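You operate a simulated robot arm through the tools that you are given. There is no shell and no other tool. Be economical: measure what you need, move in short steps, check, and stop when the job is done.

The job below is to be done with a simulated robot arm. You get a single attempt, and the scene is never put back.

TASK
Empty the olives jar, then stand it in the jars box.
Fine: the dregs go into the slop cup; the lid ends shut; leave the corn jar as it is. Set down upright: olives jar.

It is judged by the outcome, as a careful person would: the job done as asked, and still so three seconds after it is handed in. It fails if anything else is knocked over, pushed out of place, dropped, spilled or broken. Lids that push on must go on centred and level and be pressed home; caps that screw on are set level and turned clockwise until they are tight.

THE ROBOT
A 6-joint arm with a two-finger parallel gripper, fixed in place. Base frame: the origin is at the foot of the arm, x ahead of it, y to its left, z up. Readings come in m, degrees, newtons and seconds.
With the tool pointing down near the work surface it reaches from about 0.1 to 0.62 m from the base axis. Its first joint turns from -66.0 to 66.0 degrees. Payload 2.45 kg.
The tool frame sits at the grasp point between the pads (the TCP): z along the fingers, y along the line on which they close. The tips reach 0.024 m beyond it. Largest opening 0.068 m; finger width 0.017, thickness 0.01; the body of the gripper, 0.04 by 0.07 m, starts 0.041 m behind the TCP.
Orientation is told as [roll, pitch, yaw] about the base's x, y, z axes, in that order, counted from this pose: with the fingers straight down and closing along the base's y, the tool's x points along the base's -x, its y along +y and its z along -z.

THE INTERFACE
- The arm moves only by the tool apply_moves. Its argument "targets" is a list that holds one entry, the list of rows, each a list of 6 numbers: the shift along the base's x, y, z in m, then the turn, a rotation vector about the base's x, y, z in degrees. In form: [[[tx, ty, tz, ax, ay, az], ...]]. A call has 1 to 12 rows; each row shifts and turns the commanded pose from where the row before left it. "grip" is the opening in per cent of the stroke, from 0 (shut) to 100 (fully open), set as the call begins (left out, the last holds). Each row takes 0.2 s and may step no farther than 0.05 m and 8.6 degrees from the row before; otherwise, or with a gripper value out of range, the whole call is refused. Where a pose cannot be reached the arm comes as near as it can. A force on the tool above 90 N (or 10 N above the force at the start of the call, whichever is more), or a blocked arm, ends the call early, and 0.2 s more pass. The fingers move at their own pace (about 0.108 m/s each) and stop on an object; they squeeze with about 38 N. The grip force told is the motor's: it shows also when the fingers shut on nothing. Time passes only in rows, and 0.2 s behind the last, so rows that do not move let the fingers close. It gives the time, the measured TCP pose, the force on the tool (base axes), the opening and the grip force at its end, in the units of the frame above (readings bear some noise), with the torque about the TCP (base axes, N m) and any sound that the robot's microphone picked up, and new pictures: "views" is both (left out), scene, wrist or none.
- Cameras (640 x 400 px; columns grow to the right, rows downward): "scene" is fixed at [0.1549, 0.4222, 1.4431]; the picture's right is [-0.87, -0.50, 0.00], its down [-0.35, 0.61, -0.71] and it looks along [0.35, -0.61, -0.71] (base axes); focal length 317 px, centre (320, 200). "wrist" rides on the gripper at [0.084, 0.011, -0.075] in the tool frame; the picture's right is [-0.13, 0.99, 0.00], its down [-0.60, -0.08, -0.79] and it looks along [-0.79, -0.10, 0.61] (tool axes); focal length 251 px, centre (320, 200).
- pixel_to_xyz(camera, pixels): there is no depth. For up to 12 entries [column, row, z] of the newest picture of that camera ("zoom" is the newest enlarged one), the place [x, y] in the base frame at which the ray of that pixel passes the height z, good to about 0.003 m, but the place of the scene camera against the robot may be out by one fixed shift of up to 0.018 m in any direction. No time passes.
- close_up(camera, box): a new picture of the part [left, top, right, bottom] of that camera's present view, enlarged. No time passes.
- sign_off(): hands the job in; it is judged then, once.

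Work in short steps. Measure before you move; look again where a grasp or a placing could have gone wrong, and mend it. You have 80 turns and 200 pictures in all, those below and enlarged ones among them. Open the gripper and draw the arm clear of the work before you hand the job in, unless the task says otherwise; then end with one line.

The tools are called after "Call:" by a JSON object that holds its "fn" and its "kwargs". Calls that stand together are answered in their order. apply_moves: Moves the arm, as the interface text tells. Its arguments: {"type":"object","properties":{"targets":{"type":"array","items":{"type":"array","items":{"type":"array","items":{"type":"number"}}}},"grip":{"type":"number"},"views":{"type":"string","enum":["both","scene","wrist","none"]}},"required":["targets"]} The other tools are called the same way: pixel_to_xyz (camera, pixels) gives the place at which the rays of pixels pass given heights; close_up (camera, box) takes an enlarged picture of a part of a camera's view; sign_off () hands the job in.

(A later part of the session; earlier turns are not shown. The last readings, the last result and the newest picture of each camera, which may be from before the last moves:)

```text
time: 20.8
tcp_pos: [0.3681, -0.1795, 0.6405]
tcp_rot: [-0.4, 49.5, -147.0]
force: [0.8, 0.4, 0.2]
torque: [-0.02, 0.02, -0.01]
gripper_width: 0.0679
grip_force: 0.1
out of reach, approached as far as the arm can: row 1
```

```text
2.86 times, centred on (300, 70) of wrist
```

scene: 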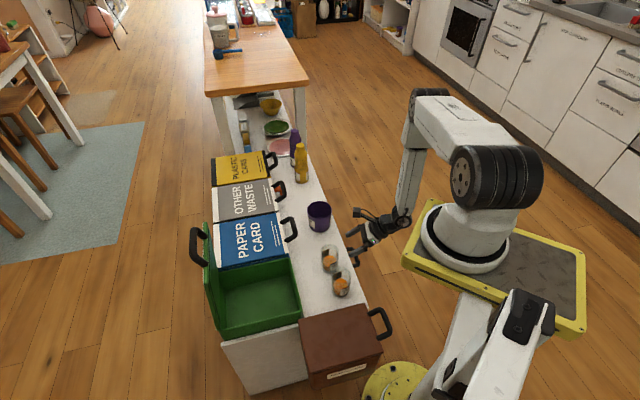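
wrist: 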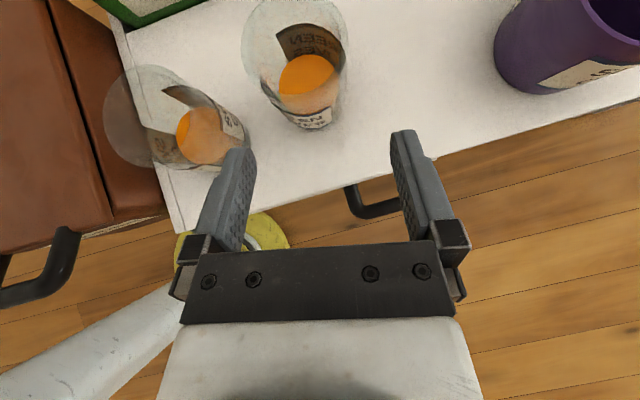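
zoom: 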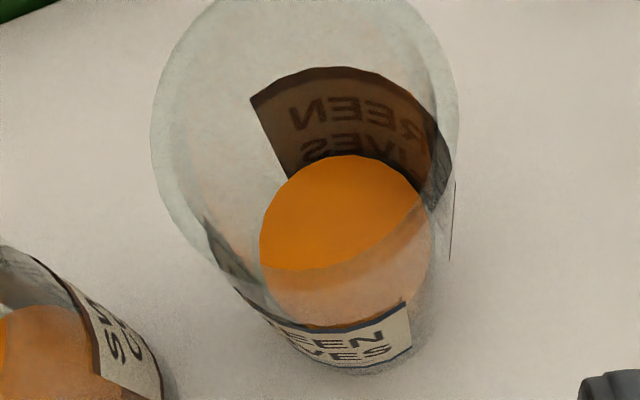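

The jar centre is at about (0.4275,-0.122), 13–16 mm to the left of the tool's plane. I'll shift sideways and approach partway, then check the finger clearances.

Call:
{"fn": "apply_moves", "kwargs": {"targets": [[[-0.0078, 0.0122, -0.008, 0, 0, 0], [0, 0, -0.008, 0, 0, 0], [0.011, 0.0073, -0.0115, 0, 0, 0], [0.006, 0.004, -0.006, 0, 0, 0]]], "views": "wrist"}}

Call:
{"fn": "close_up", "kwargs": {"camera": "wrist", "box": [180, 0, 480, 240]}}

```text
time: 21.8
tcp_pos: [0.3781, -0.1551, 0.6102]
tcp_rot: [-0.5, 49.7, -147.0]
force: [1.4, 0.2, 0.7]
torque: [-0.03, 0.02, -0.03]
gripper_width: 0.0678
grip_force: 0.0
```

wrist: 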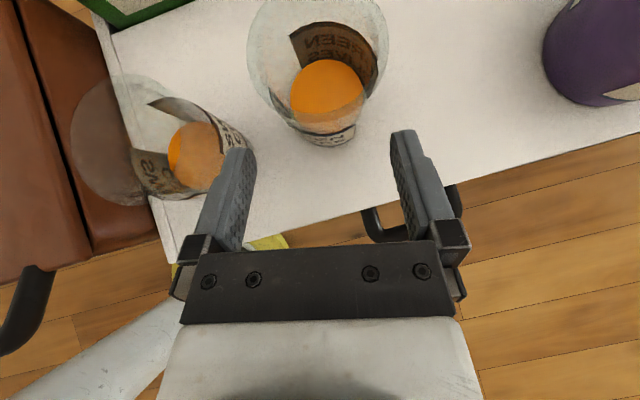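

```text
1.67 times, centred on (330, 120) of wrist
```

zoom: 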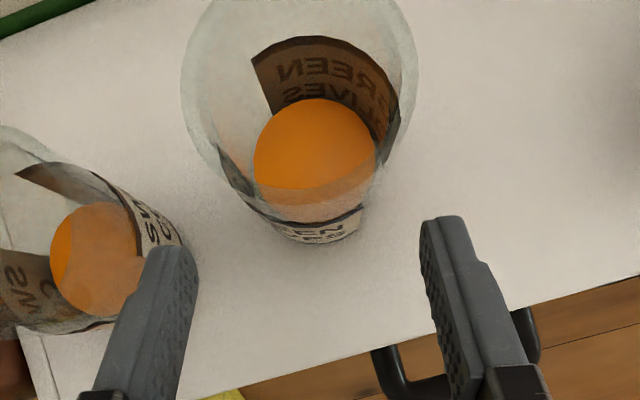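

The fingers straddle columns 257–390 at the tips, and the jar is nearly centred between them. Clearance is only about 3 mm a side, so I'll advance a little more and re-check.

Call:
{"fn": "apply_moves", "kwargs": {"targets": [[[0.0071, 0.0058, -0.008, 0, 0, 0], [0.0064, 0.0041, -0.0065, 0, 0, 0]]], "views": "wrist"}}

Call:
{"fn": "close_up", "kwargs": {"camera": "wrist", "box": [220, 0, 420, 200]}}

Call:
{"fn": "close_up", "kwargs": {"camera": "scene", "box": [300, 225, 400, 305]}}

```text
time: 22.4
tcp_pos: [0.3911, -0.1455, 0.594]
tcp_rot: [-0.5, 49.6, -147.1]
force: [0.3, 0.1, -0.2]
torque: [-0.01, 0.01, -0.02]
gripper_width: 0.0678
grip_force: 0.1
```

wrist: 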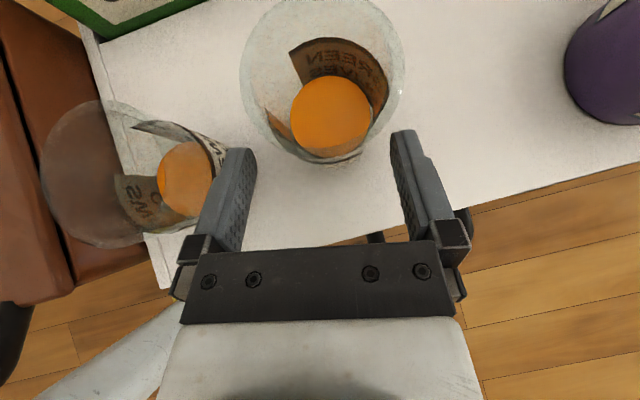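

```text
2.00 times, centred on (320, 100) of wrist
```

zoom: 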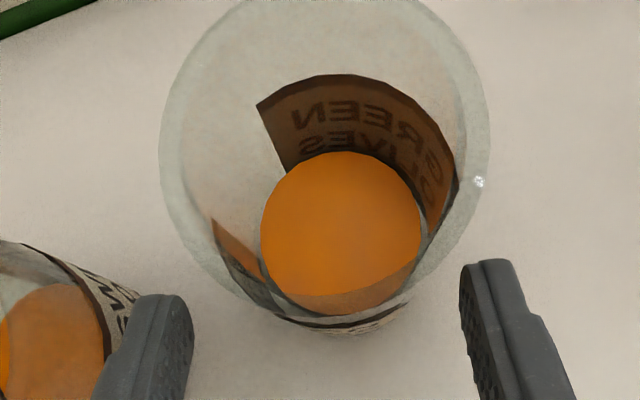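

```text
5.00 times, centred on (350, 265) of scene
```

zoom: 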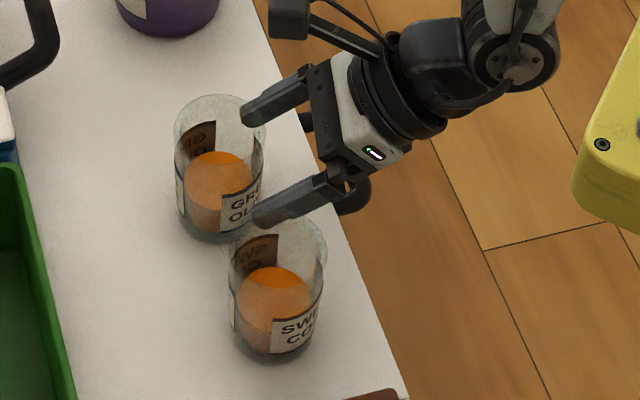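

The rim centre (322) sits slightly right of the tool plane once perspective is counted, by about 3.5 mm. I'll correct that and advance 20 mm along the tool axis.

Call:
{"fn": "apply_moves", "kwargs": {"targets": [[[0.0019, -0.0029, 0, 0, 0, 0], [0.0064, 0.0041, -0.0065, 0, 0, 0], [0.0064, 0.0041, -0.0065, 0, 0, 0]]], "views": "wrist"}}

Call:
{"fn": "close_up", "kwargs": {"camera": "wrist", "box": [220, 0, 420, 200]}}

Call:
{"fn": "close_up", "kwargs": {"camera": "scene", "box": [300, 225, 400, 305]}}

```text
time: 23.2
tcp_pos: [0.4065, -0.1396, 0.5812]
tcp_rot: [-0.4, 49.6, -146.8]
force: [0.0, 0.9, 0.1]
torque: [0.01, 0.0, -0.01]
gripper_width: 0.068
grip_force: 0.1
```

wrist: 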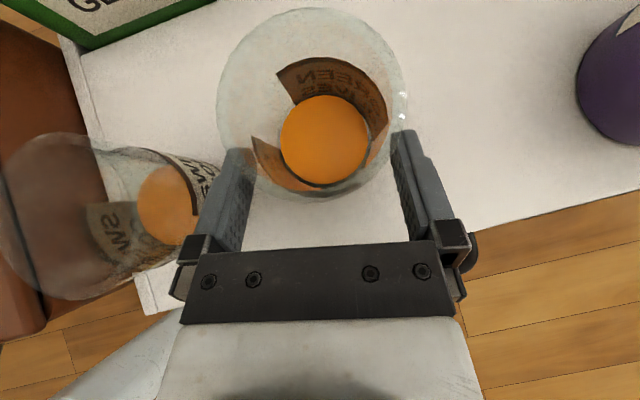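

```text
2.00 times, centred on (320, 100) of wrist
```

zoom: 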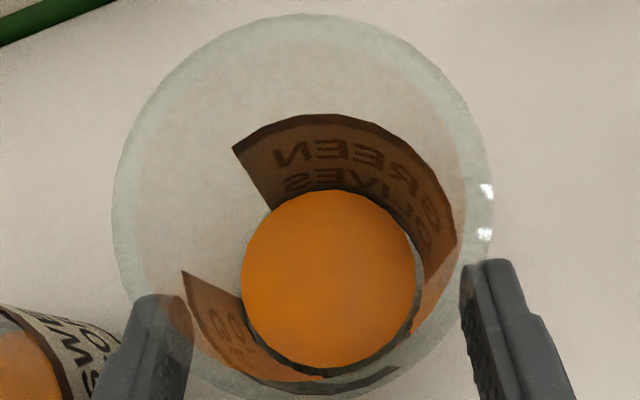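

```text
5.00 times, centred on (350, 265) of scene
```

zoom: 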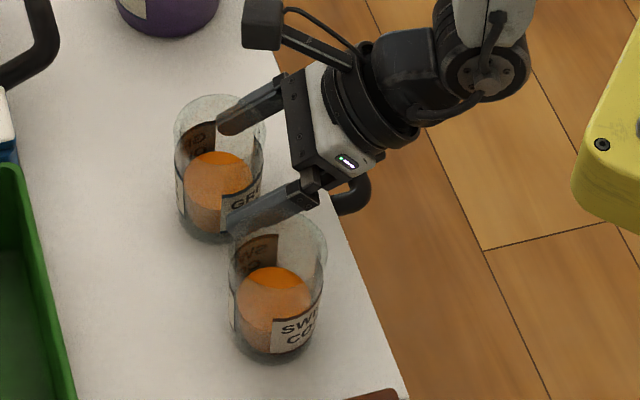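

At fingertip height the jar spans about 203–437 in the zoom, against finger faces at 193–460. The left gap is 2.5 mm and the right 5.8 mm, so I'll shift 1.8 mm left and go the rest of the way, about 25 mm.

Call:
{"fn": "apply_moves", "kwargs": {"targets": [[[-0.001, 0.0015, 0, 0, 0, 0], [0.007, 0.0045, -0.0072, 0, 0, 0], [0.007, 0.0045, -0.0072, 0, 0, 0], [0.007, 0.0045, -0.0072, 0, 0, 0]]], "views": "wrist"}}

Call:
{"fn": "close_up", "kwargs": {"camera": "scene", "box": [300, 225, 400, 305]}}

```text
time: 24.2
tcp_pos: [0.4257, -0.1253, 0.5592]
tcp_rot: [-0.4, 49.6, -147.0]
force: [-1.6, -0.1, 1.2]
torque: [0.04, -0.03, -0.03]
gripper_width: 0.068
grip_force: 0.0
```

wrist: 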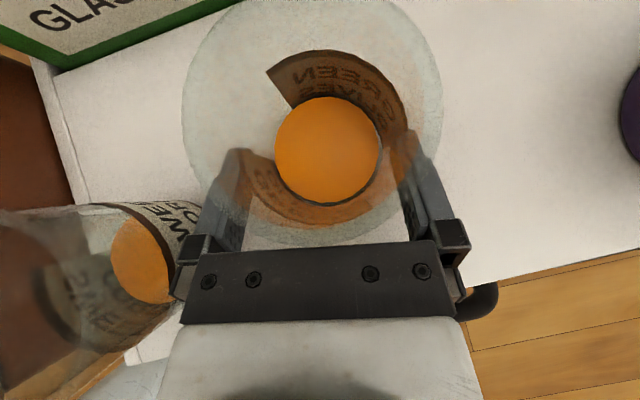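

```text
5.00 times, centred on (350, 265) of scene
```

zoom: 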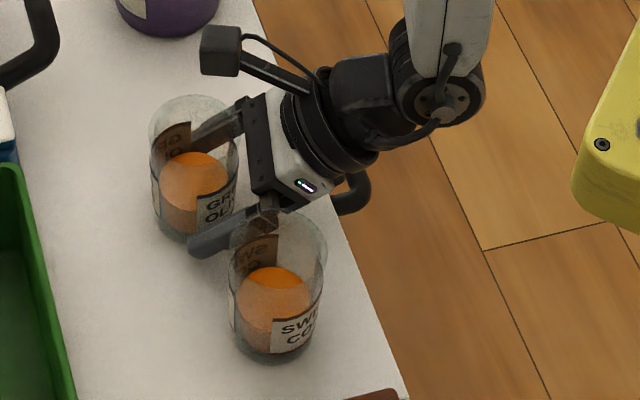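

The scene view shows the jar slid about 7 mm forward, because the gripper body touched its rim. It still stands upright between the pads, so I'll close now.

Call:
{"fn": "apply_moves", "kwargs": {"targets": [[[0, 0, 0, 0, 0, 0], [0, 0, 0, 0, 0, 0], [0, 0, 0, 0, 0, 0]]], "grip": 0, "views": "wrist"}}

Call:
{"fn": "close_up", "kwargs": {"camera": "scene", "box": [300, 225, 400, 305]}}

```text
time: 25.0
tcp_pos: [0.4253, -0.1253, 0.5594]
tcp_rot: [-0.4, 49.5, -147.1]
force: [0.3, 0.4, -0.2]
torque: [-0.03, 0.0, 0.02]
gripper_width: 0.0533
grip_force: 38.2
```

wrist: 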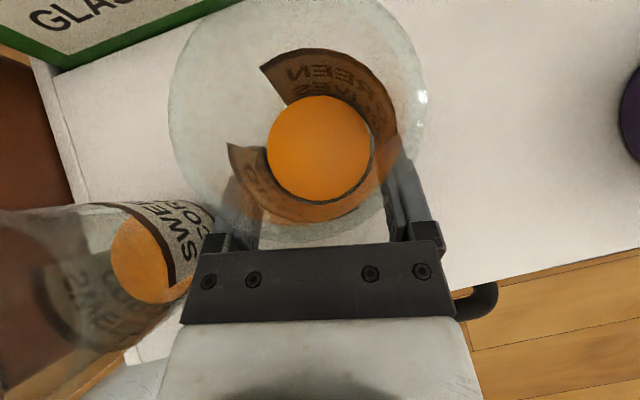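

```text
5.00 times, centred on (350, 265) of scene
```

zoom: 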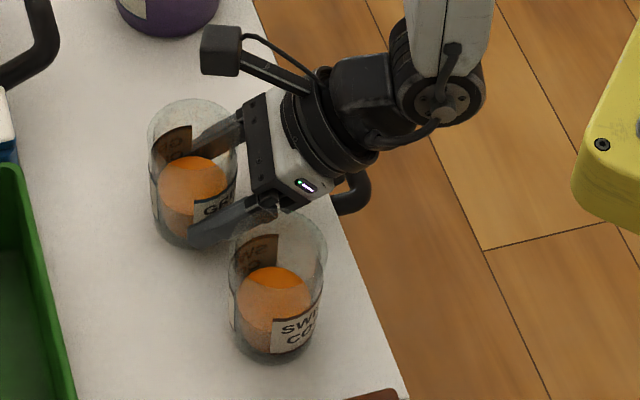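

The jar is gripped at 0.053 m width with 38 N. Lifting straight up slowly.

Call:
{"fn": "apply_moves", "kwargs": {"targets": [[[0, 0, 0.015, 0, 0, 0], [0, 0, 0.02, 0, 0, 0], [0, 0, 0.025, 0, 0, 0], [0, 0, 0.03, 0, 0, 0], [0, 0, 0.03, 0, 0, 0]]]}}

Call:
{"fn": "close_up", "kwargs": {"camera": "scene", "box": [280, 190, 400, 300]}}

```text
time: 26.2
tcp_pos: [0.4259, -0.1257, 0.68]
tcp_rot: [-0.5, 49.7, -147.0]
force: [0.0, 0.6, -2.3]
torque: [-0.04, 0.02, 0.01]
gripper_width: 0.0536
grip_force: 38.1
```

scene: 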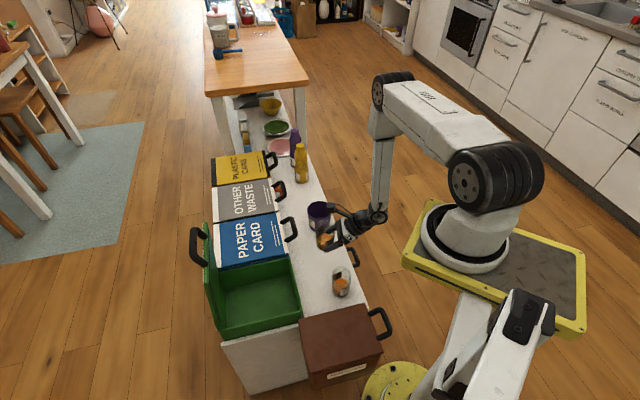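
wrist: 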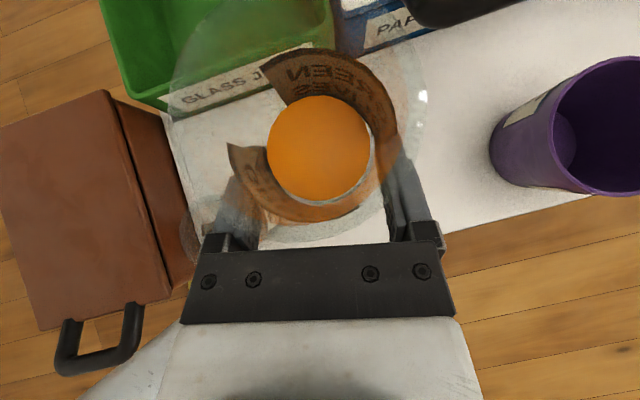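

```text
3.64 times, centred on (340, 245) of scene
```

zoom: 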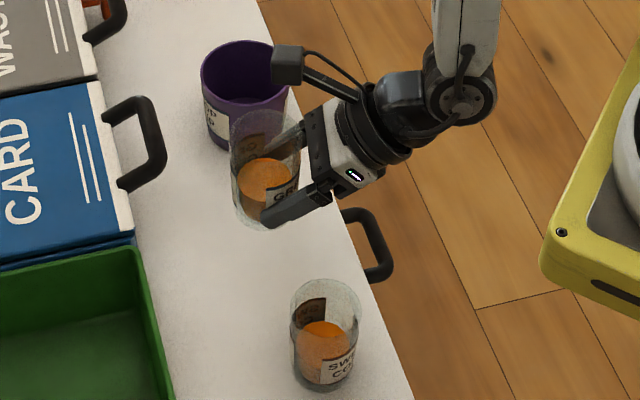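

The jar is lifted and weighs about 230 g. Next I'll pitch the tool to horizontal, which leans the jar back 40° (safe when half full), and move toward the cup at z≈0.71 to see it better.

Call:
{"fn": "apply_moves", "kwargs": {"targets": [[[0.015, -0.01, 0.01, 4.41, -6.79, 0], [0.018, -0.013, 0.006, 4.41, -6.79, 0], [0.018, -0.013, 0.006, 4.41, -6.79, 0], [0.018, -0.013, 0.006, 4.41, -6.79, 0], [0.018, -0.013, 0.006, 4.41, -6.79, 0]]]}}

Call:
{"fn": "close_up", "kwargs": {"camera": "scene", "box": [280, 170, 400, 270]}}

```text
time: 27.4
tcp_pos: [0.5112, -0.1865, 0.7152]
tcp_rot: [-167.7, 89.7, 45.7]
force: [-0.4, 0.2, -2.0]
torque: [-0.02, 0.03, -0.01]
gripper_width: 0.0532
grip_force: 38.1
```

scene: 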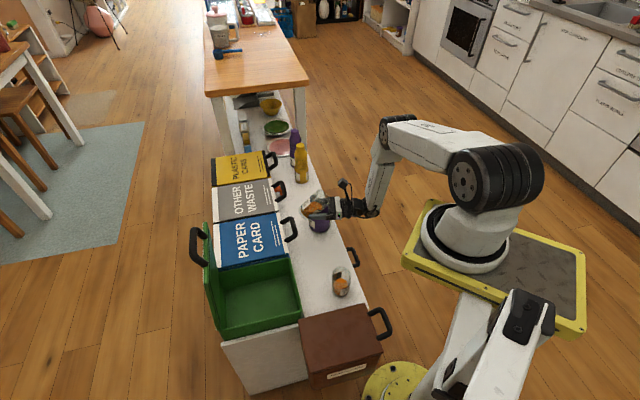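
wrist: 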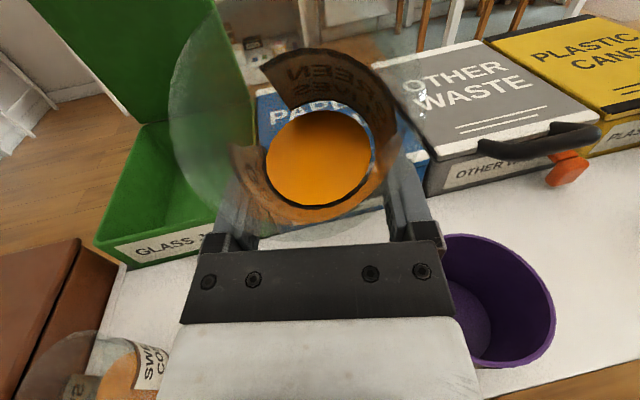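

```text
4.00 times, centred on (340, 220) of scene
```

zoom: 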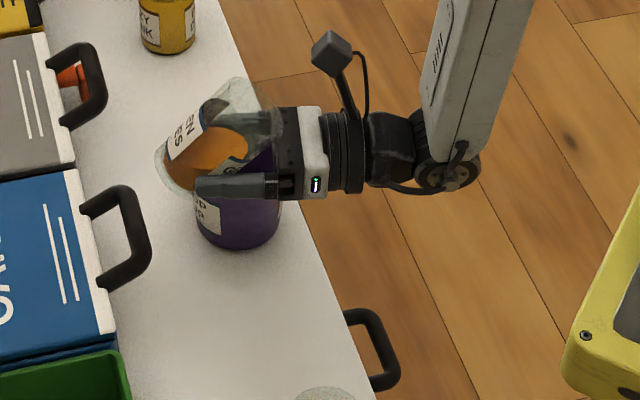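

The cup rim shows from (470,235) round to (556,305) and (520,360). I'll get those rim points at z≈0.6 and fit its centre.

Call:
{"fn": "pixel_to_xyz", "kwargs": {"camera": "wrist", "pixels": [[475, 235, 0.6], [515, 250, 0.6], [545, 282, 0.6], [555, 310, 0.6], [548, 345, 0.6], [520, 364, 0.6], [475, 235, 0.58], [555, 310, 0.58], [520, 364, 0.58], [489, 352, 0.5], [520, 364, 0.62], [475, 235, 0.62]]}}

```text
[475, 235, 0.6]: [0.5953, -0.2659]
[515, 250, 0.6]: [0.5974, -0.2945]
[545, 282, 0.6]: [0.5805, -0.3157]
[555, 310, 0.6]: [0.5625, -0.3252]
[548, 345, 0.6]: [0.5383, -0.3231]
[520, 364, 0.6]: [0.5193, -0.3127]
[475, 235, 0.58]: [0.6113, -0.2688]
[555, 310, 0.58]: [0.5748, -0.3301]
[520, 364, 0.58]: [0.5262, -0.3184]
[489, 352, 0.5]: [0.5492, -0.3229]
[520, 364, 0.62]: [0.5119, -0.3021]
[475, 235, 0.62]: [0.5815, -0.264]
```

The circle fit gives the cup centre at (0.5525,-0.281), radius 0.045, with the rim at z=0.60. I'll move the TCP to about (0.548,-0.226), where the jar's lip will be over the cup, while rolling the first 51° toward it.

Call:
{"fn": "apply_moves", "kwargs": {"targets": [[[0.009, -0.01, 0, 7.13, 4.63, 0], [0.009, -0.01, 0, 7.13, 4.63, 0], [0.009, -0.01, 0, 7.13, 4.63, 0], [0.0094, -0.009, 0, 7.13, 4.63, 0], [0, 0, 0, 7.13, 4.63, 0], [0, 0, 0, 7.13, 4.63, 0]]]}}

Call:
{"fn": "close_up", "kwargs": {"camera": "scene", "box": [280, 170, 400, 270]}}

```text
time: 28.8
tcp_pos: [0.5506, -0.2259, 0.7133]
tcp_rot: [-90.4, 38.9, 122.9]
force: [-0.4, -0.2, -0.9]
torque: [0.0, 0.02, 0.0]
gripper_width: 0.0532
grip_force: 37.9
```

scene: 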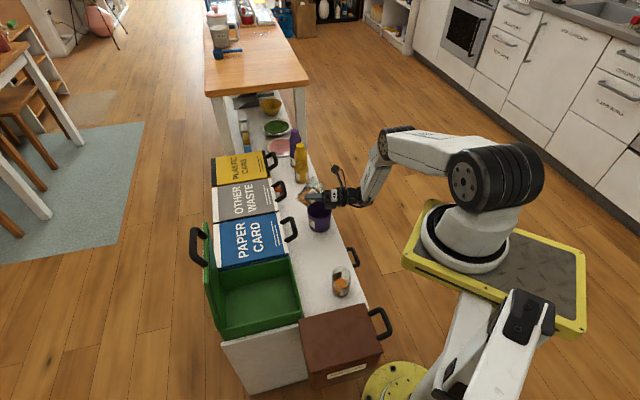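
wrist: 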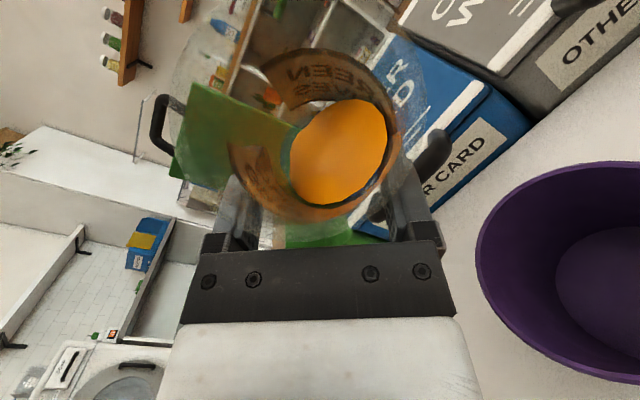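

```text
4.00 times, centred on (340, 220) of scene
```

zoom: 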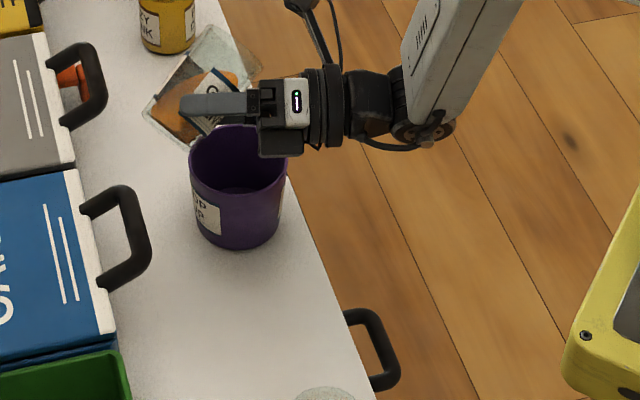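

The contents shift toward the lip and the cup is where I expected it. I'll continue rolling with the TCP fixed, to about 85°.

Call:
{"fn": "apply_moves", "kwargs": {"targets": [[[-0.001, 0, 0, 7.13, 4.63, 0], [0, 0, 0, 7.13, 4.63, 0], [0, 0, 0, 7.13, 4.63, 0], [0, 0, 0, 7.13, 4.63, 0]]]}}

Call:
{"fn": "close_up", "kwargs": {"camera": "scene", "box": [280, 170, 400, 270]}}

```text
time: 29.8
tcp_pos: [0.5472, -0.2265, 0.7135]
tcp_rot: [-90.4, 4.7, 122.9]
force: [0.0, 0.6, -1.8]
torque: [0.05, 0.01, 0.01]
gripper_width: 0.0531
grip_force: 37.8
```

scene: 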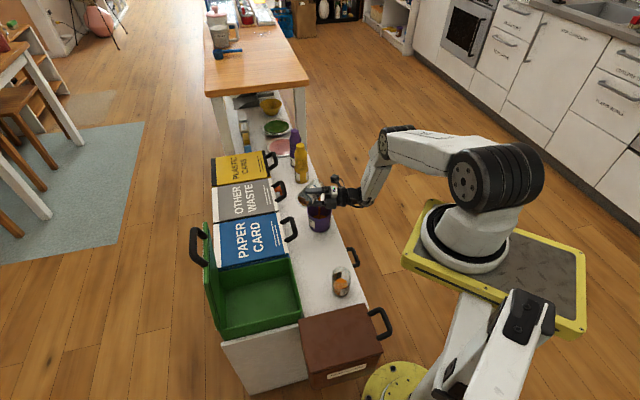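
wrist: 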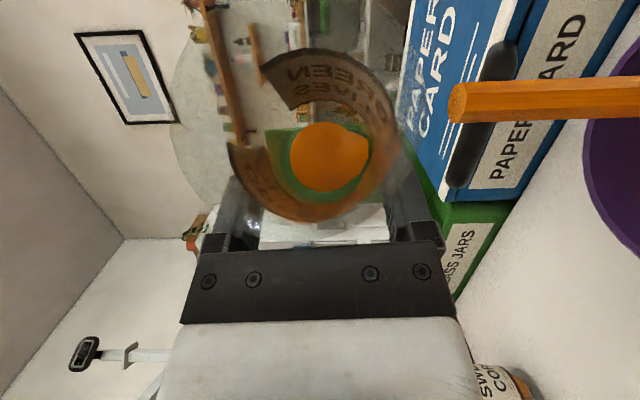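

```text
4.00 times, centred on (340, 220) of scene
```

zoom: 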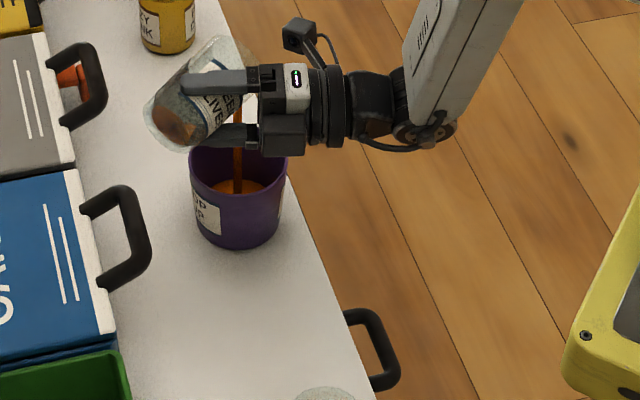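

A stream is pouring and landing well inside the cup. I'll keep rolling slowly, with pauses, so it drains.

Call:
{"fn": "apply_moves", "kwargs": {"targets": [[[0, 0, 0, 0, 0, 0], [0, 0, 0, 3.5, 2.3, 0], [0, 0, 0, 3.5, 2.3, 0], [0, 0, 0, 3.5, 2.3, 0], [0, 0, 0, 3.5, 2.3, 0], [0, 0, 0, 3.5, 2.3, 0], [0, 0, 0, 3.5, 2.3, 0], [0, 0, 0, 0, 0, 0], [0, 0, 0, 0, 0, 0]]]}}

Call:
{"fn": "close_up", "kwargs": {"camera": "scene", "box": [280, 170, 400, 270]}}

```text
time: 31.8
tcp_pos: [0.5478, -0.2264, 0.7131]
tcp_rot: [-90.3, -20.2, 122.9]
force: [-0.4, 0.7, -0.8]
torque: [0.0, 0.02, 0.04]
gripper_width: 0.0531
grip_force: 37.9
```

scene: 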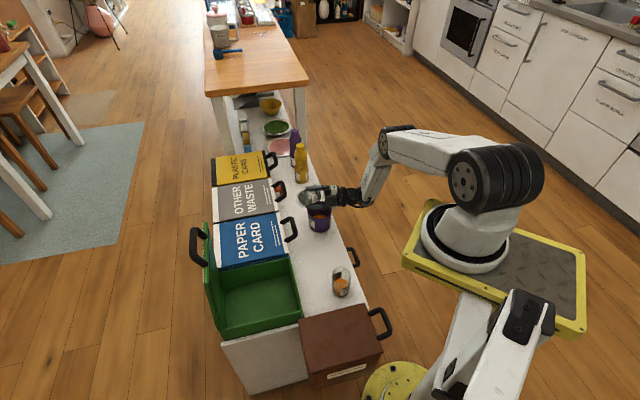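
wrist: 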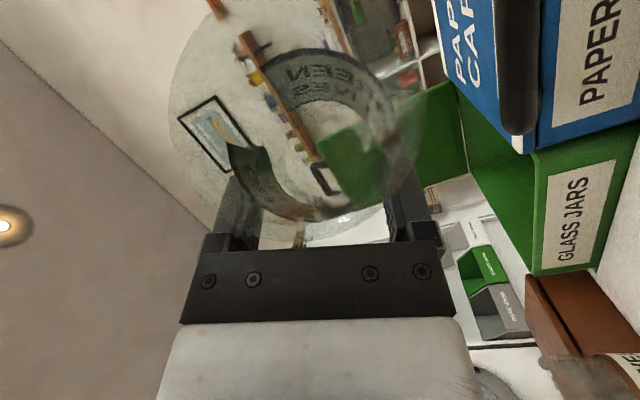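

```text
4.00 times, centred on (340, 220) of scene
```

zoom: 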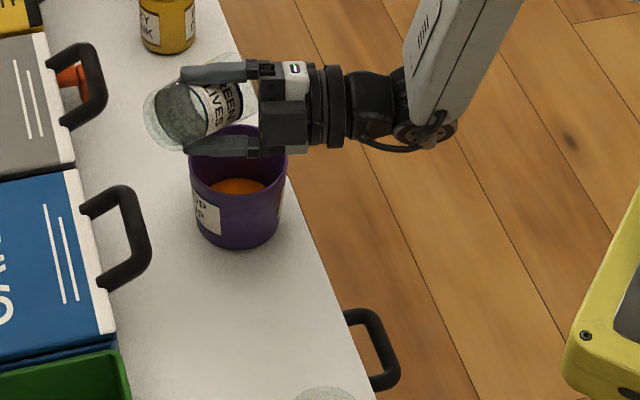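

The jar looks empty and the cup holds the orange contents. I'll tip it 16° further and wait a second for any last drops.

Call:
{"fn": "apply_moves", "kwargs": {"targets": [[[0, 0, 0, 4.5, 2.9, 0], [0, 0, 0, 4.5, 2.9, 0], [0, 0, 0, 4.5, 2.9, 0], [0, 0, 0, 0, 0, 0], [0, 0, 0, 0, 0, 0], [0, 0, 0, 0, 0, 0], [0, 0, 0, 0, 0, 0], [0, 0, 0, 0, 0, 0]]]}}

Call:
{"fn": "close_up", "kwargs": {"camera": "scene", "box": [290, 180, 360, 240]}}

```text
time: 33.6
tcp_pos: [0.5476, -0.2267, 0.7138]
tcp_rot: [-90.3, -36.2, 122.9]
force: [-0.1, 0.3, -1.2]
torque: [0.0, 0.04, -0.04]
gripper_width: 0.0533
grip_force: 38.5
```

scene: 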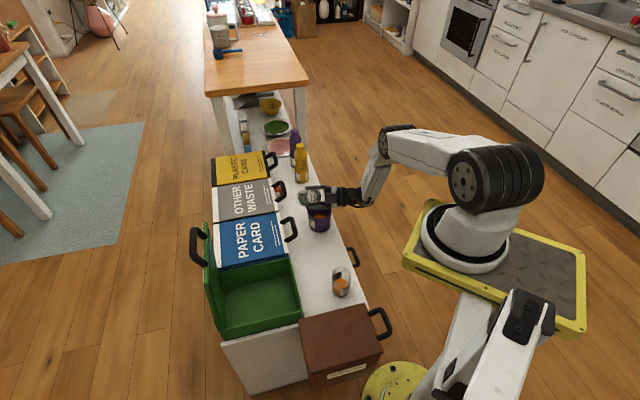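
wrist: 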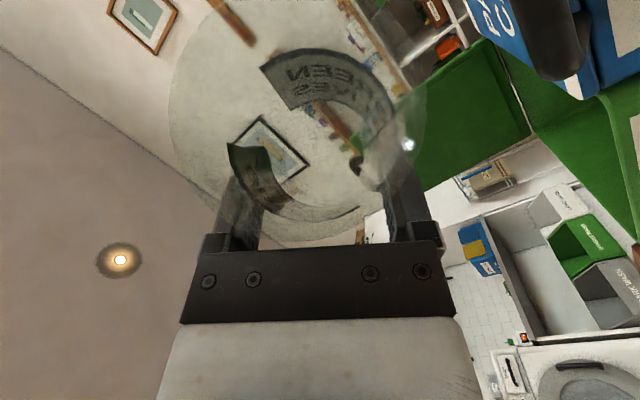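

```text
6.67 times, centred on (325, 210) of scene
```

zoom: 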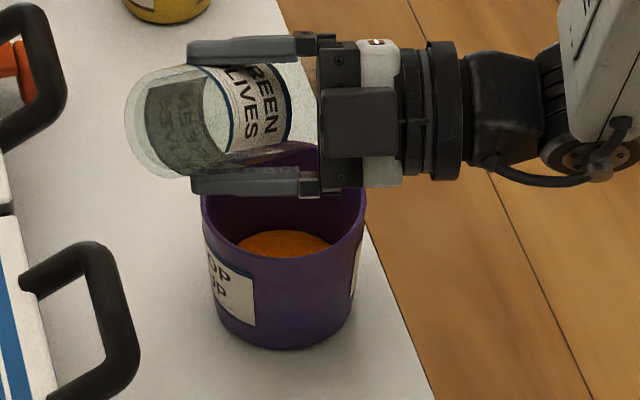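

The jar is empty and nothing is spilled. Rolling back upright while staying over the cup.

Call:
{"fn": "apply_moves", "kwargs": {"targets": [[[0, 0, 0, -7.13, -4.63, 0], [0, 0, 0, -7.13, -4.63, 0], [0, 0, 0, -7.13, -4.63, 0], [0, 0, 0, -7.13, -4.63, 0], [0, 0, 0, -7.13, -4.63, 0], [0, 0, 0, -7.13, -4.63, 0], [0, 0, 0, -7.13, -4.63, 0], [0, 0, 0, -7.13, -4.63, 0], [0, 0, 0, -7.13, -4.63, 0], [0, 0, 0, -7.13, -4.63, 0], [0, 0, 0.01, -7.13, -4.63, 0], [0, 0, 0.01, -7.13, -4.63, 0]]], "views": "wrist"}}

```text
time: 36.2
tcp_pos: [0.5481, -0.2259, 0.7334]
tcp_rot: [-90.4, 66.0, 122.8]
force: [-0.5, -0.2, -1.6]
torque: [-0.01, 0.04, -0.01]
gripper_width: 0.0531
grip_force: 38.0
```

wrist: 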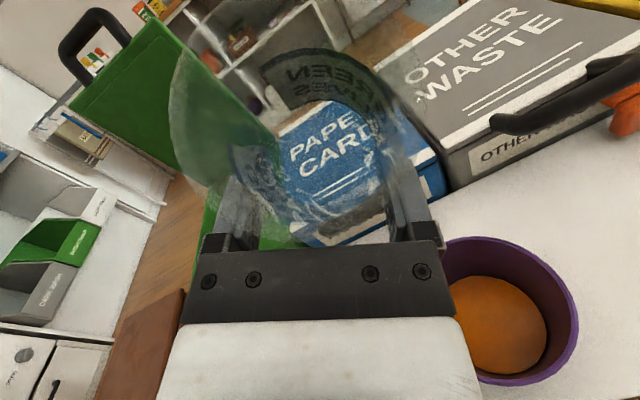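

Finishing the roll, tilting back to the 40° down pose so the jar is upright, and carrying it high toward the box.

Call:
{"fn": "apply_moves", "kwargs": {"targets": [[[0, 0, 0.02, -6.7, -4.36, 0], [0, 0.01, 0.02, -6.7, -4.36, 0], [0, 0.03, 0.02, -6.7, -4.36, 0], [-0.005, 0.04, 0.005, -4.41, 6.79, 0], [-0.01, 0.04, 0.005, -4.41, 6.79, 0], [-0.01, 0.04, 0, -4.41, 6.79, 0], [-0.01, 0.04, 0, -4.41, 6.79, 0], [-0.01, 0.04, 0, -4.41, 6.79, 0]]]}}

```text
time: 38.0
tcp_pos: [0.5014, 0.0154, 0.8051]
tcp_rot: [-0.5, 49.5, -147.3]
force: [0.1, -0.6, -2.3]
torque: [-0.04, 0.04, -0.01]
gripper_width: 0.0533
grip_force: 38.0
```

scene: 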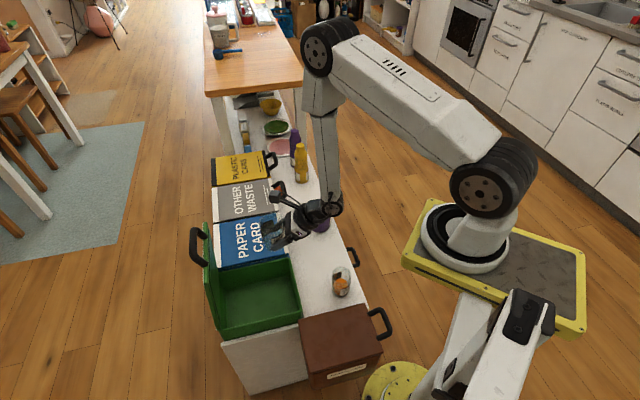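
wrist: 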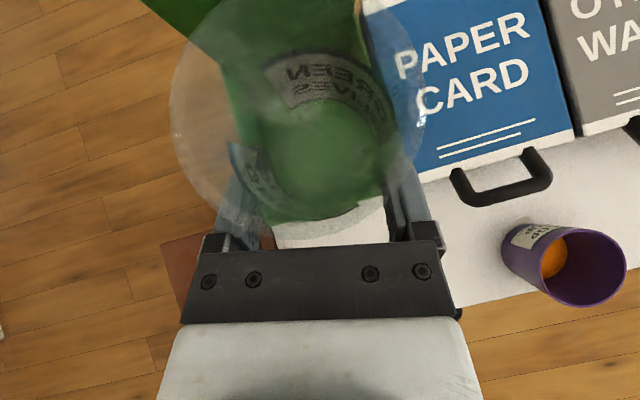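

The box shows through the glass, so I'll zoom in to find its rim corners from here.

Call:
{"fn": "close_up", "kwargs": {"camera": "wrist", "box": [130, 0, 430, 240]}}

Call:
{"fn": "close_up", "kwargs": {"camera": "scene", "box": [200, 190, 340, 350]}}

```text
1.67 times, centred on (280, 120) of wrist
```

zoom: 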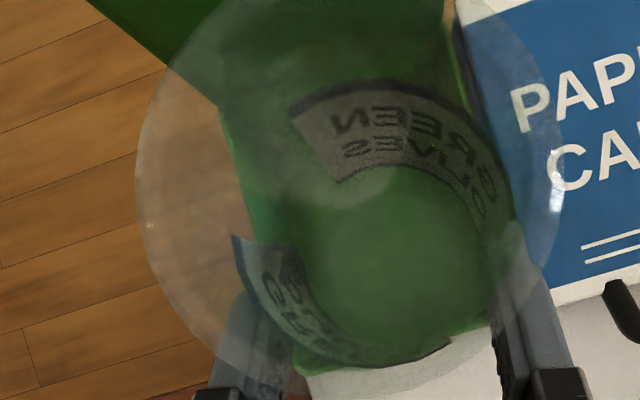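

```text
2.50 times, centred on (270, 270) of scene
```

zoom: 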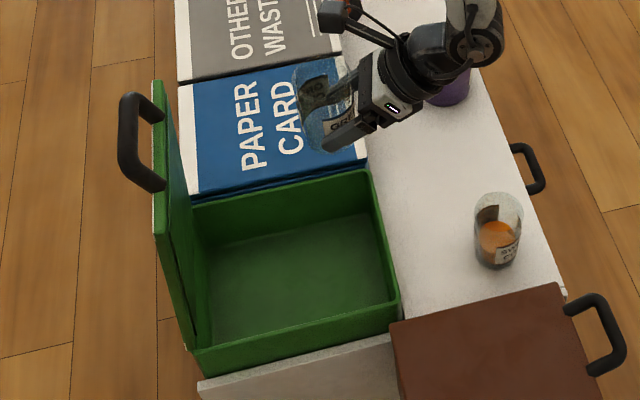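

Call:
{"fn": "pixel_to_xyz", "kwargs": {"camera": "wrist", "pixels": [[268, 222, 0.595], [390, 192, 0.595], [219, 63, 0.595], [268, 222, 0.58], [390, 192, 0.58], [219, 63, 0.58]]}}

Call:
{"fn": "pixel_to_xyz", "kwargs": {"camera": "scene", "pixels": [[289, 258, 0.595], [302, 311, 0.595], [290, 275, 0.5], [219, 340, 0.595], [289, 303, 0.505], [288, 282, 0.505], [228, 322, 0.505], [222, 288, 0.505]]}}

```text
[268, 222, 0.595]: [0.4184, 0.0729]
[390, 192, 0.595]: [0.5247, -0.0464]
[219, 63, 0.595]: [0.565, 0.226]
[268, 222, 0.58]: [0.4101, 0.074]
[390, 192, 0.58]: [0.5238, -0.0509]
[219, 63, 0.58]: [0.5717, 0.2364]
```

```text
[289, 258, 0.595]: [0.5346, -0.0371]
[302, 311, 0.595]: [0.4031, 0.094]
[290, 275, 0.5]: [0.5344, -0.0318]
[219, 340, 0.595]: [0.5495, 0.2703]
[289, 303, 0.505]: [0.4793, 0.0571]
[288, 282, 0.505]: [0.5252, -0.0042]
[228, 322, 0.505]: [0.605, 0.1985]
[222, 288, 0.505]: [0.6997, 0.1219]
```

The corners agree: front edge (0.418,0.073)–(0.525,-0.046), back-near corner (0.565,0.226). I'll put the jar slightly behind the box's middle, with the TCP at (0.561,0.111), and start down.

Call:
{"fn": "apply_moves", "kwargs": {"targets": [[[0.02, 0.032, 0, 0, 0, 0], [0.02, 0.032, 0, 0, 0, 0], [0.0196, 0.0316, 0, 0, 0, 0], [0, 0, -0.03, 0, 0, 0], [0, 0, -0.03, 0, 0, 0], [0, 0, -0.03, 0, 0, 0], [0, 0, -0.03, 0, 0, 0]]]}}

Call:
{"fn": "close_up", "kwargs": {"camera": "scene", "box": [200, 200, 340, 350]}}

```text
time: 39.6
tcp_pos: [0.5616, 0.109, 0.6822]
tcp_rot: [-0.7, 49.5, -147.2]
force: [0.0, -1.0, -2.0]
torque: [-0.03, 0.04, 0.01]
gripper_width: 0.053
grip_force: 38.5
```

scene: 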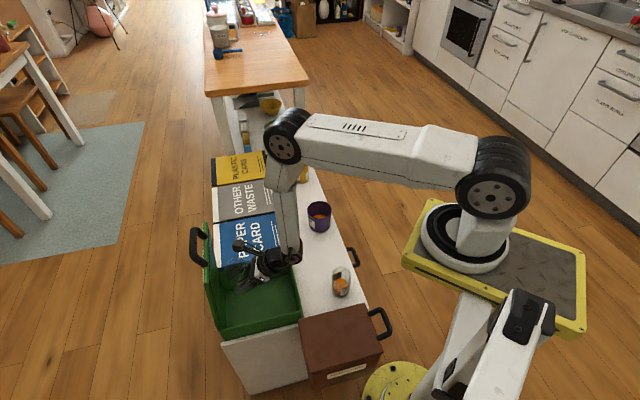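
wrist: 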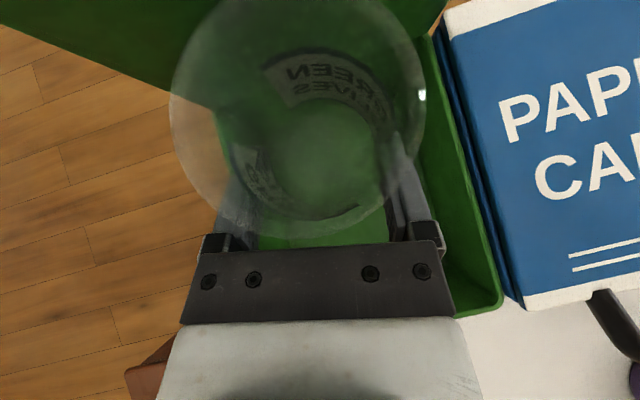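

```text
2.67 times, centred on (270, 275) of scene
```

zoom: 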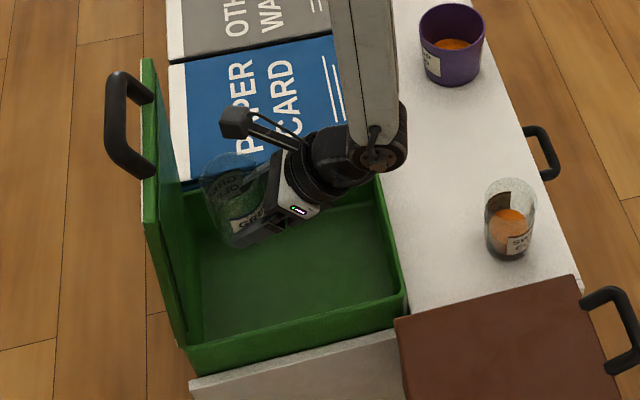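

The jar is over the middle of the box, clear of the side walls. Lowering further to z≈0.60 and checking.

Call:
{"fn": "apply_moves", "kwargs": {"targets": [[[0, 0, -0.03, 0, 0, 0], [0, 0, -0.03, 0, 0, 0], [0, 0, -0.02, 0, 0, 0]]]}}

Call:
{"fn": "close_up", "kwargs": {"camera": "scene", "box": [200, 220, 320, 340]}}

```text
time: 40.4
tcp_pos: [0.5628, 0.1102, 0.6042]
tcp_rot: [-0.6, 49.6, -147.3]
force: [-0.4, 1.1, -1.2]
torque: [-0.02, 0.04, -0.03]
gripper_width: 0.0531
grip_force: 38.0
```

scene: 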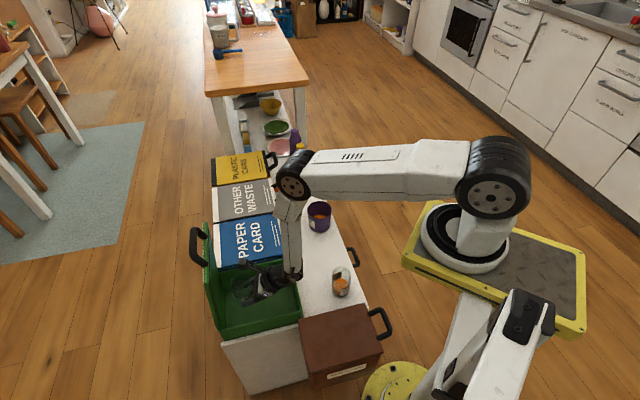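
wrist: 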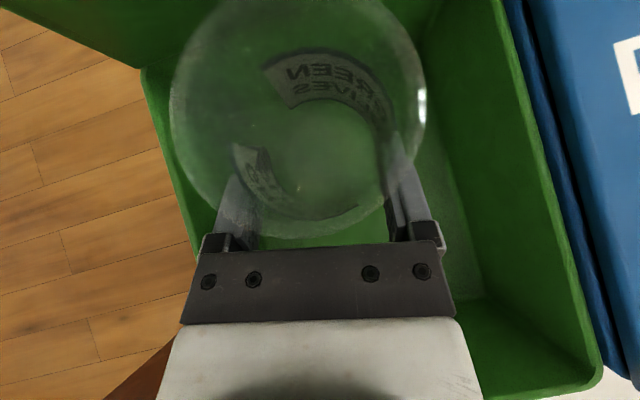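

```text
3.33 times, centred on (260, 280) of scene
```

zoom: 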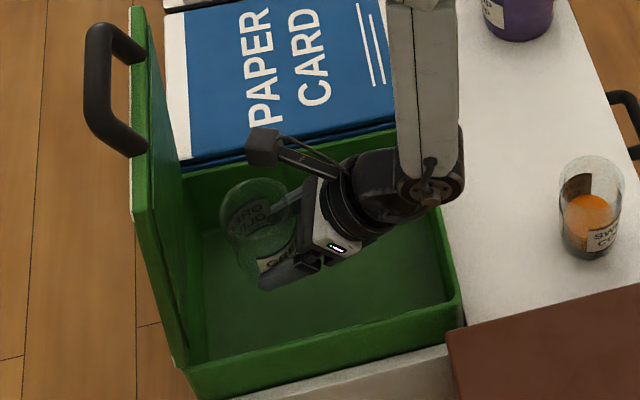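

The left finger is only a few millimetres from the near wall (columns 205 vs ~197). I'll shift 14 mm toward the far side before going lower.

Call:
{"fn": "apply_moves", "kwargs": {"targets": [[[0.0075, -0.0118, 0, 0, 0, 0], [0, 0, -0.01, 0, 0, 0], [0, 0, -0.008, 0, 0, 0], [0, 0, -0.005, 0, 0, 0]]]}}

Call:
{"fn": "close_up", "kwargs": {"camera": "scene", "box": [220, 220, 320, 320]}}

```text
time: 41.4
tcp_pos: [0.5692, 0.0969, 0.5808]
tcp_rot: [-0.7, 49.6, -147.3]
force: [0.3, 0.0, -1.2]
torque: [-0.04, -0.02, 0.01]
gripper_width: 0.053
grip_force: 38.1
```

scene: 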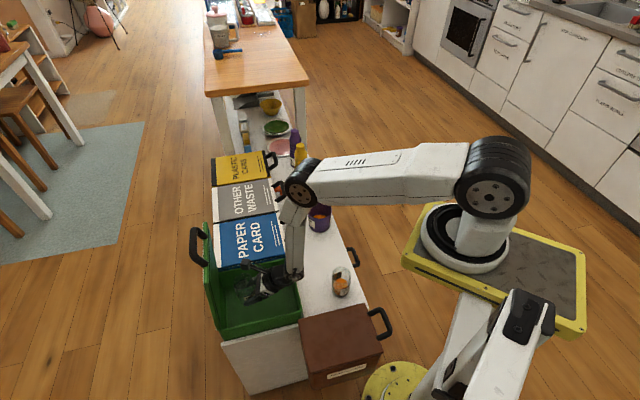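
wrist: 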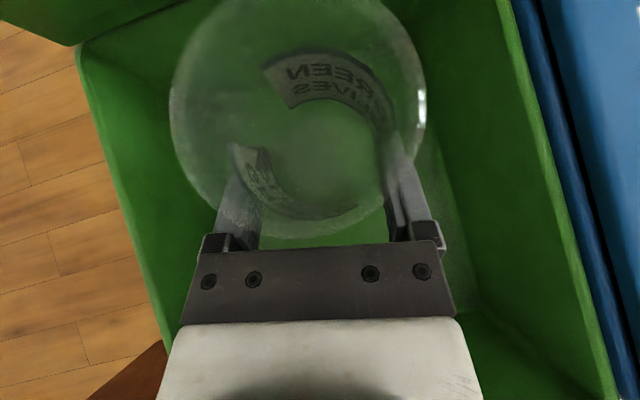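

```text
4.00 times, centred on (270, 270) of scene
```

zoom: 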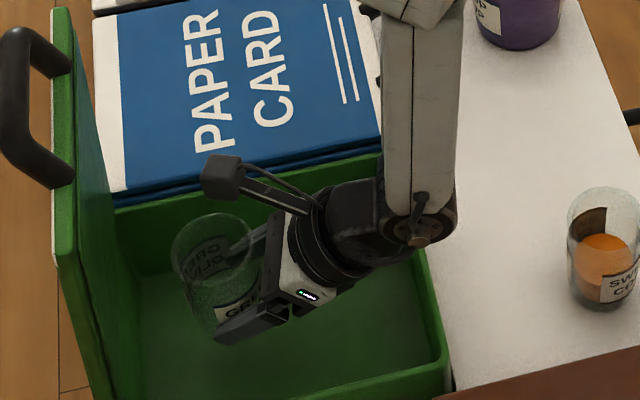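

Centred now. Lowering in small increments and watching the force for floor contact.

Call:
{"fn": "apply_moves", "kwargs": {"targets": [[[0, 0, -0.005, 0, 0, 0], [0, 0, -0.004, 0, 0, 0], [0, 0, -0.003, 0, 0, 0]]], "views": "none"}}

```text
time: 42.2
tcp_pos: [0.5705, 0.0968, 0.5684]
tcp_rot: [-0.6, 49.5, -147.3]
force: [-0.4, -0.7, -1.4]
torque: [-0.02, 0.0, 0.02]
gripper_width: 0.0533
grip_force: 37.4
```

No contact yet at z=0.568, so I'll go on in 2 mm steps.

Call:
{"fn": "apply_moves", "kwargs": {"targets": [[[0, 0, -0.002, 0, 0, 0], [0, 0, -0.002, 0, 0, 0]]], "views": "none"}}

Call:
{"fn": "apply_moves", "kwargs": {"targets": [[[0, 0, -0.002, 0, 0, 0]]], "views": "none"}}

```text
time: 42.8
tcp_pos: [0.5689, 0.0992, 0.5632]
tcp_rot: [-0.6, 49.6, -147.3]
force: [-0.2, -0.7, -1.9]
torque: [0.05, 0.03, 0.01]
gripper_width: 0.0532
grip_force: 37.4
```

```text
time: 43.2
tcp_pos: [0.5712, 0.0973, 0.5625]
tcp_rot: [-0.6, 49.6, -147.3]
force: [0.2, 0.5, -0.7]
torque: [0.04, 0.06, -0.01]
gripper_width: 0.0529
grip_force: 38.1
```

Call:
{"fn": "apply_moves", "kwargs": {"targets": [[[0, 0, -0.0015, 0, 0, 0], [0, 0, 0, 0, 0, 0]]], "views": "none"}}

Call:
{"fn": "close_up", "kwargs": {"camera": "wrist", "box": [130, 0, 450, 260]}}

Call:
{"fn": "close_up", "kwargs": {"camera": "scene", "box": [230, 230, 310, 310]}}

```text
time: 43.8
tcp_pos: [0.5699, 0.0978, 0.5611]
tcp_rot: [-0.6, 49.7, -147.3]
force: [0.4, -0.1, -2.0]
torque: [-0.01, 0.03, 0.03]
gripper_width: 0.0531
grip_force: 38.0
```

```text
1.54 times, centred on (290, 130) of wrist
```

zoom: 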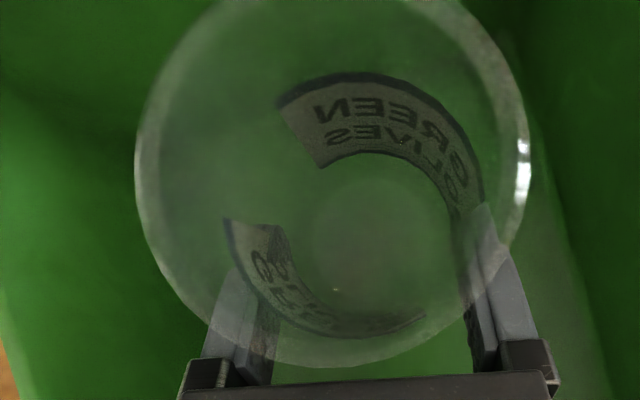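

```text
5.00 times, centred on (270, 270) of scene
```

zoom: 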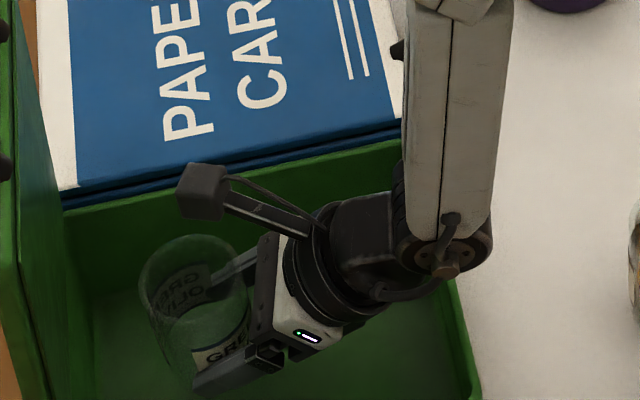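

Still hanging, with no floor reaction. Continuing down gently.

Call:
{"fn": "apply_moves", "kwargs": {"targets": [[[0, 0, -0.0015, 0, 0, 0], [0, 0, 0, 0, 0, 0]]], "views": "none"}}

Call:
{"fn": "apply_moves", "kwargs": {"targets": [[[0, 0, -0.0015, 0, 0, 0], [0, 0, 0, 0, 0, 0]]], "views": "none"}}

Call:
{"fn": "apply_moves", "kwargs": {"targets": [[[0, 0, -0.0015, 0, 0, 0], [0, 0, 0, 0, 0, 0]]], "views": "none"}}

```text
time: 44.4
tcp_pos: [0.5702, 0.0977, 0.559]
tcp_rot: [-0.6, 49.6, -147.3]
force: [0.1, 0.2, -1.2]
torque: [-0.01, 0.0, 0.02]
gripper_width: 0.053
grip_force: 37.9
```

```text
time: 45.0
tcp_pos: [0.5703, 0.0981, 0.5575]
tcp_rot: [-0.8, 49.6, -147.3]
force: [0.4, -0.3, -0.8]
torque: [-0.01, 0.02, 0.04]
gripper_width: 0.0533
grip_force: 38.1
```

```text
time: 45.6
tcp_pos: [0.5715, 0.0979, 0.5563]
tcp_rot: [-0.5, 49.6, -147.3]
force: [-0.1, 0.1, -1.6]
torque: [0.01, 0.0, 0.01]
gripper_width: 0.0529
grip_force: 37.7
```

The box floor is evidently lower than the bench. The wrist clears the front wall by about 2 cm by my estimate, so I'll keep lowering in small steps.

Call:
{"fn": "apply_moves", "kwargs": {"targets": [[[0, 0, -0.002, 0, 0, 0], [0, 0, 0, 0, 0, 0]]], "views": "none"}}

Call:
{"fn": "apply_moves", "kwargs": {"targets": [[[0, 0, -0.002, 0, 0, 0], [0, 0, 0, 0, 0, 0]]], "views": "none"}}

Call:
{"fn": "close_up", "kwargs": {"camera": "scene", "box": [230, 230, 310, 330]}}

```text
time: 46.2
tcp_pos: [0.5701, 0.0977, 0.5543]
tcp_rot: [-0.5, 49.5, -147.4]
force: [-0.4, 0.6, -1.5]
torque: [-0.02, 0.04, 0.02]
gripper_width: 0.0529
grip_force: 37.9
```

```text
time: 46.8
tcp_pos: [0.5705, 0.0973, 0.5531]
tcp_rot: [-0.5, 49.6, -147.3]
force: [0.2, -0.6, -1.9]
torque: [-0.01, 0.02, -0.01]
gripper_width: 0.0532
grip_force: 38.1
```

```text
4.00 times, centred on (270, 280) of scene
```

zoom: 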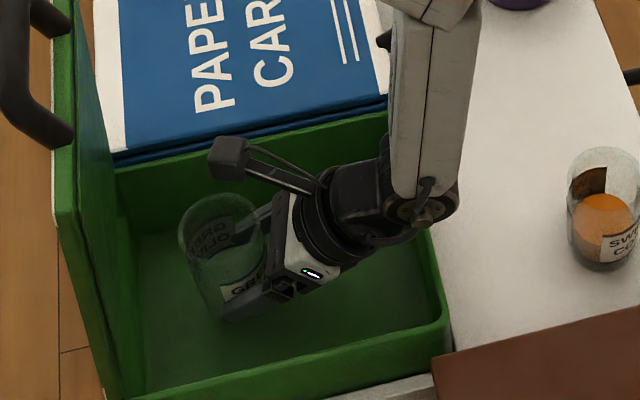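

I'll check whether the jar has shifted in the grip and how the wrist sits relative to the wall, using fresh pictures.

Call:
{"fn": "close_up", "kwargs": {"camera": "wrist", "box": [130, 0, 450, 260]}}

Call:
{"fn": "close_up", "kwargs": {"camera": "scene", "box": [255, 245, 315, 295]}}

```text
1.54 times, centred on (290, 130) of wrist
```

zoom: 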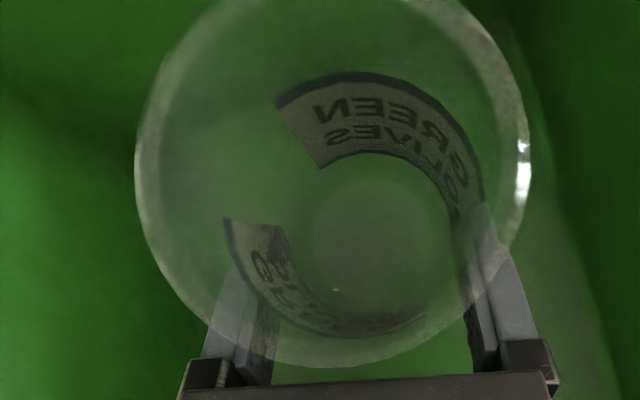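

```text
8.00 times, centred on (285, 270) of scene
```

zoom: 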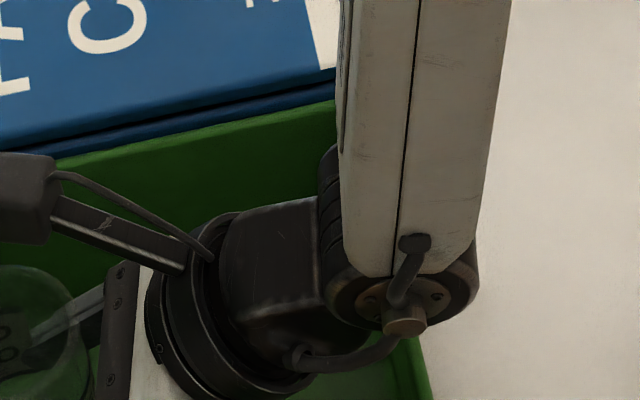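

The jar hasn't moved in the grip, and the wrist joint centre projects to z≈0.66, leaving about 2.5 cm above the wall. Continuing down.

Call:
{"fn": "apply_moves", "kwargs": {"targets": [[[0, 0, -0.002, 0, 0, 0], [0, 0, 0, 0, 0, 0]]], "views": "none"}}

Call:
{"fn": "apply_moves", "kwargs": {"targets": [[[0, 0, -0.002, 0, 0, 0], [0, 0, 0, 0, 0, 0]]], "views": "none"}}

Call:
{"fn": "apply_moves", "kwargs": {"targets": [[[0, 0, -0.002, 0, 0, 0], [0, 0, 0, 0, 0, 0]]], "views": "none"}}

```text
time: 47.4
tcp_pos: [0.5696, 0.0974, 0.5512]
tcp_rot: [-0.6, 49.7, -147.3]
force: [-1.1, -1.3, -1.5]
torque: [-0.02, 0.0, 0.03]
gripper_width: 0.0532
grip_force: 38.2
```

```text
time: 48.0
tcp_pos: [0.5689, 0.0972, 0.5479]
tcp_rot: [-0.6, 49.6, -147.3]
force: [0.4, -0.1, -1.1]
torque: [-0.01, -0.01, -0.03]
gripper_width: 0.053
grip_force: 37.8
```

```text
time: 48.6
tcp_pos: [0.5699, 0.0968, 0.5458]
tcp_rot: [-0.6, 49.6, -147.4]
force: [0.7, 0.6, -1.7]
torque: [0.01, 0.04, -0.01]
gripper_width: 0.0529
grip_force: 38.2
```

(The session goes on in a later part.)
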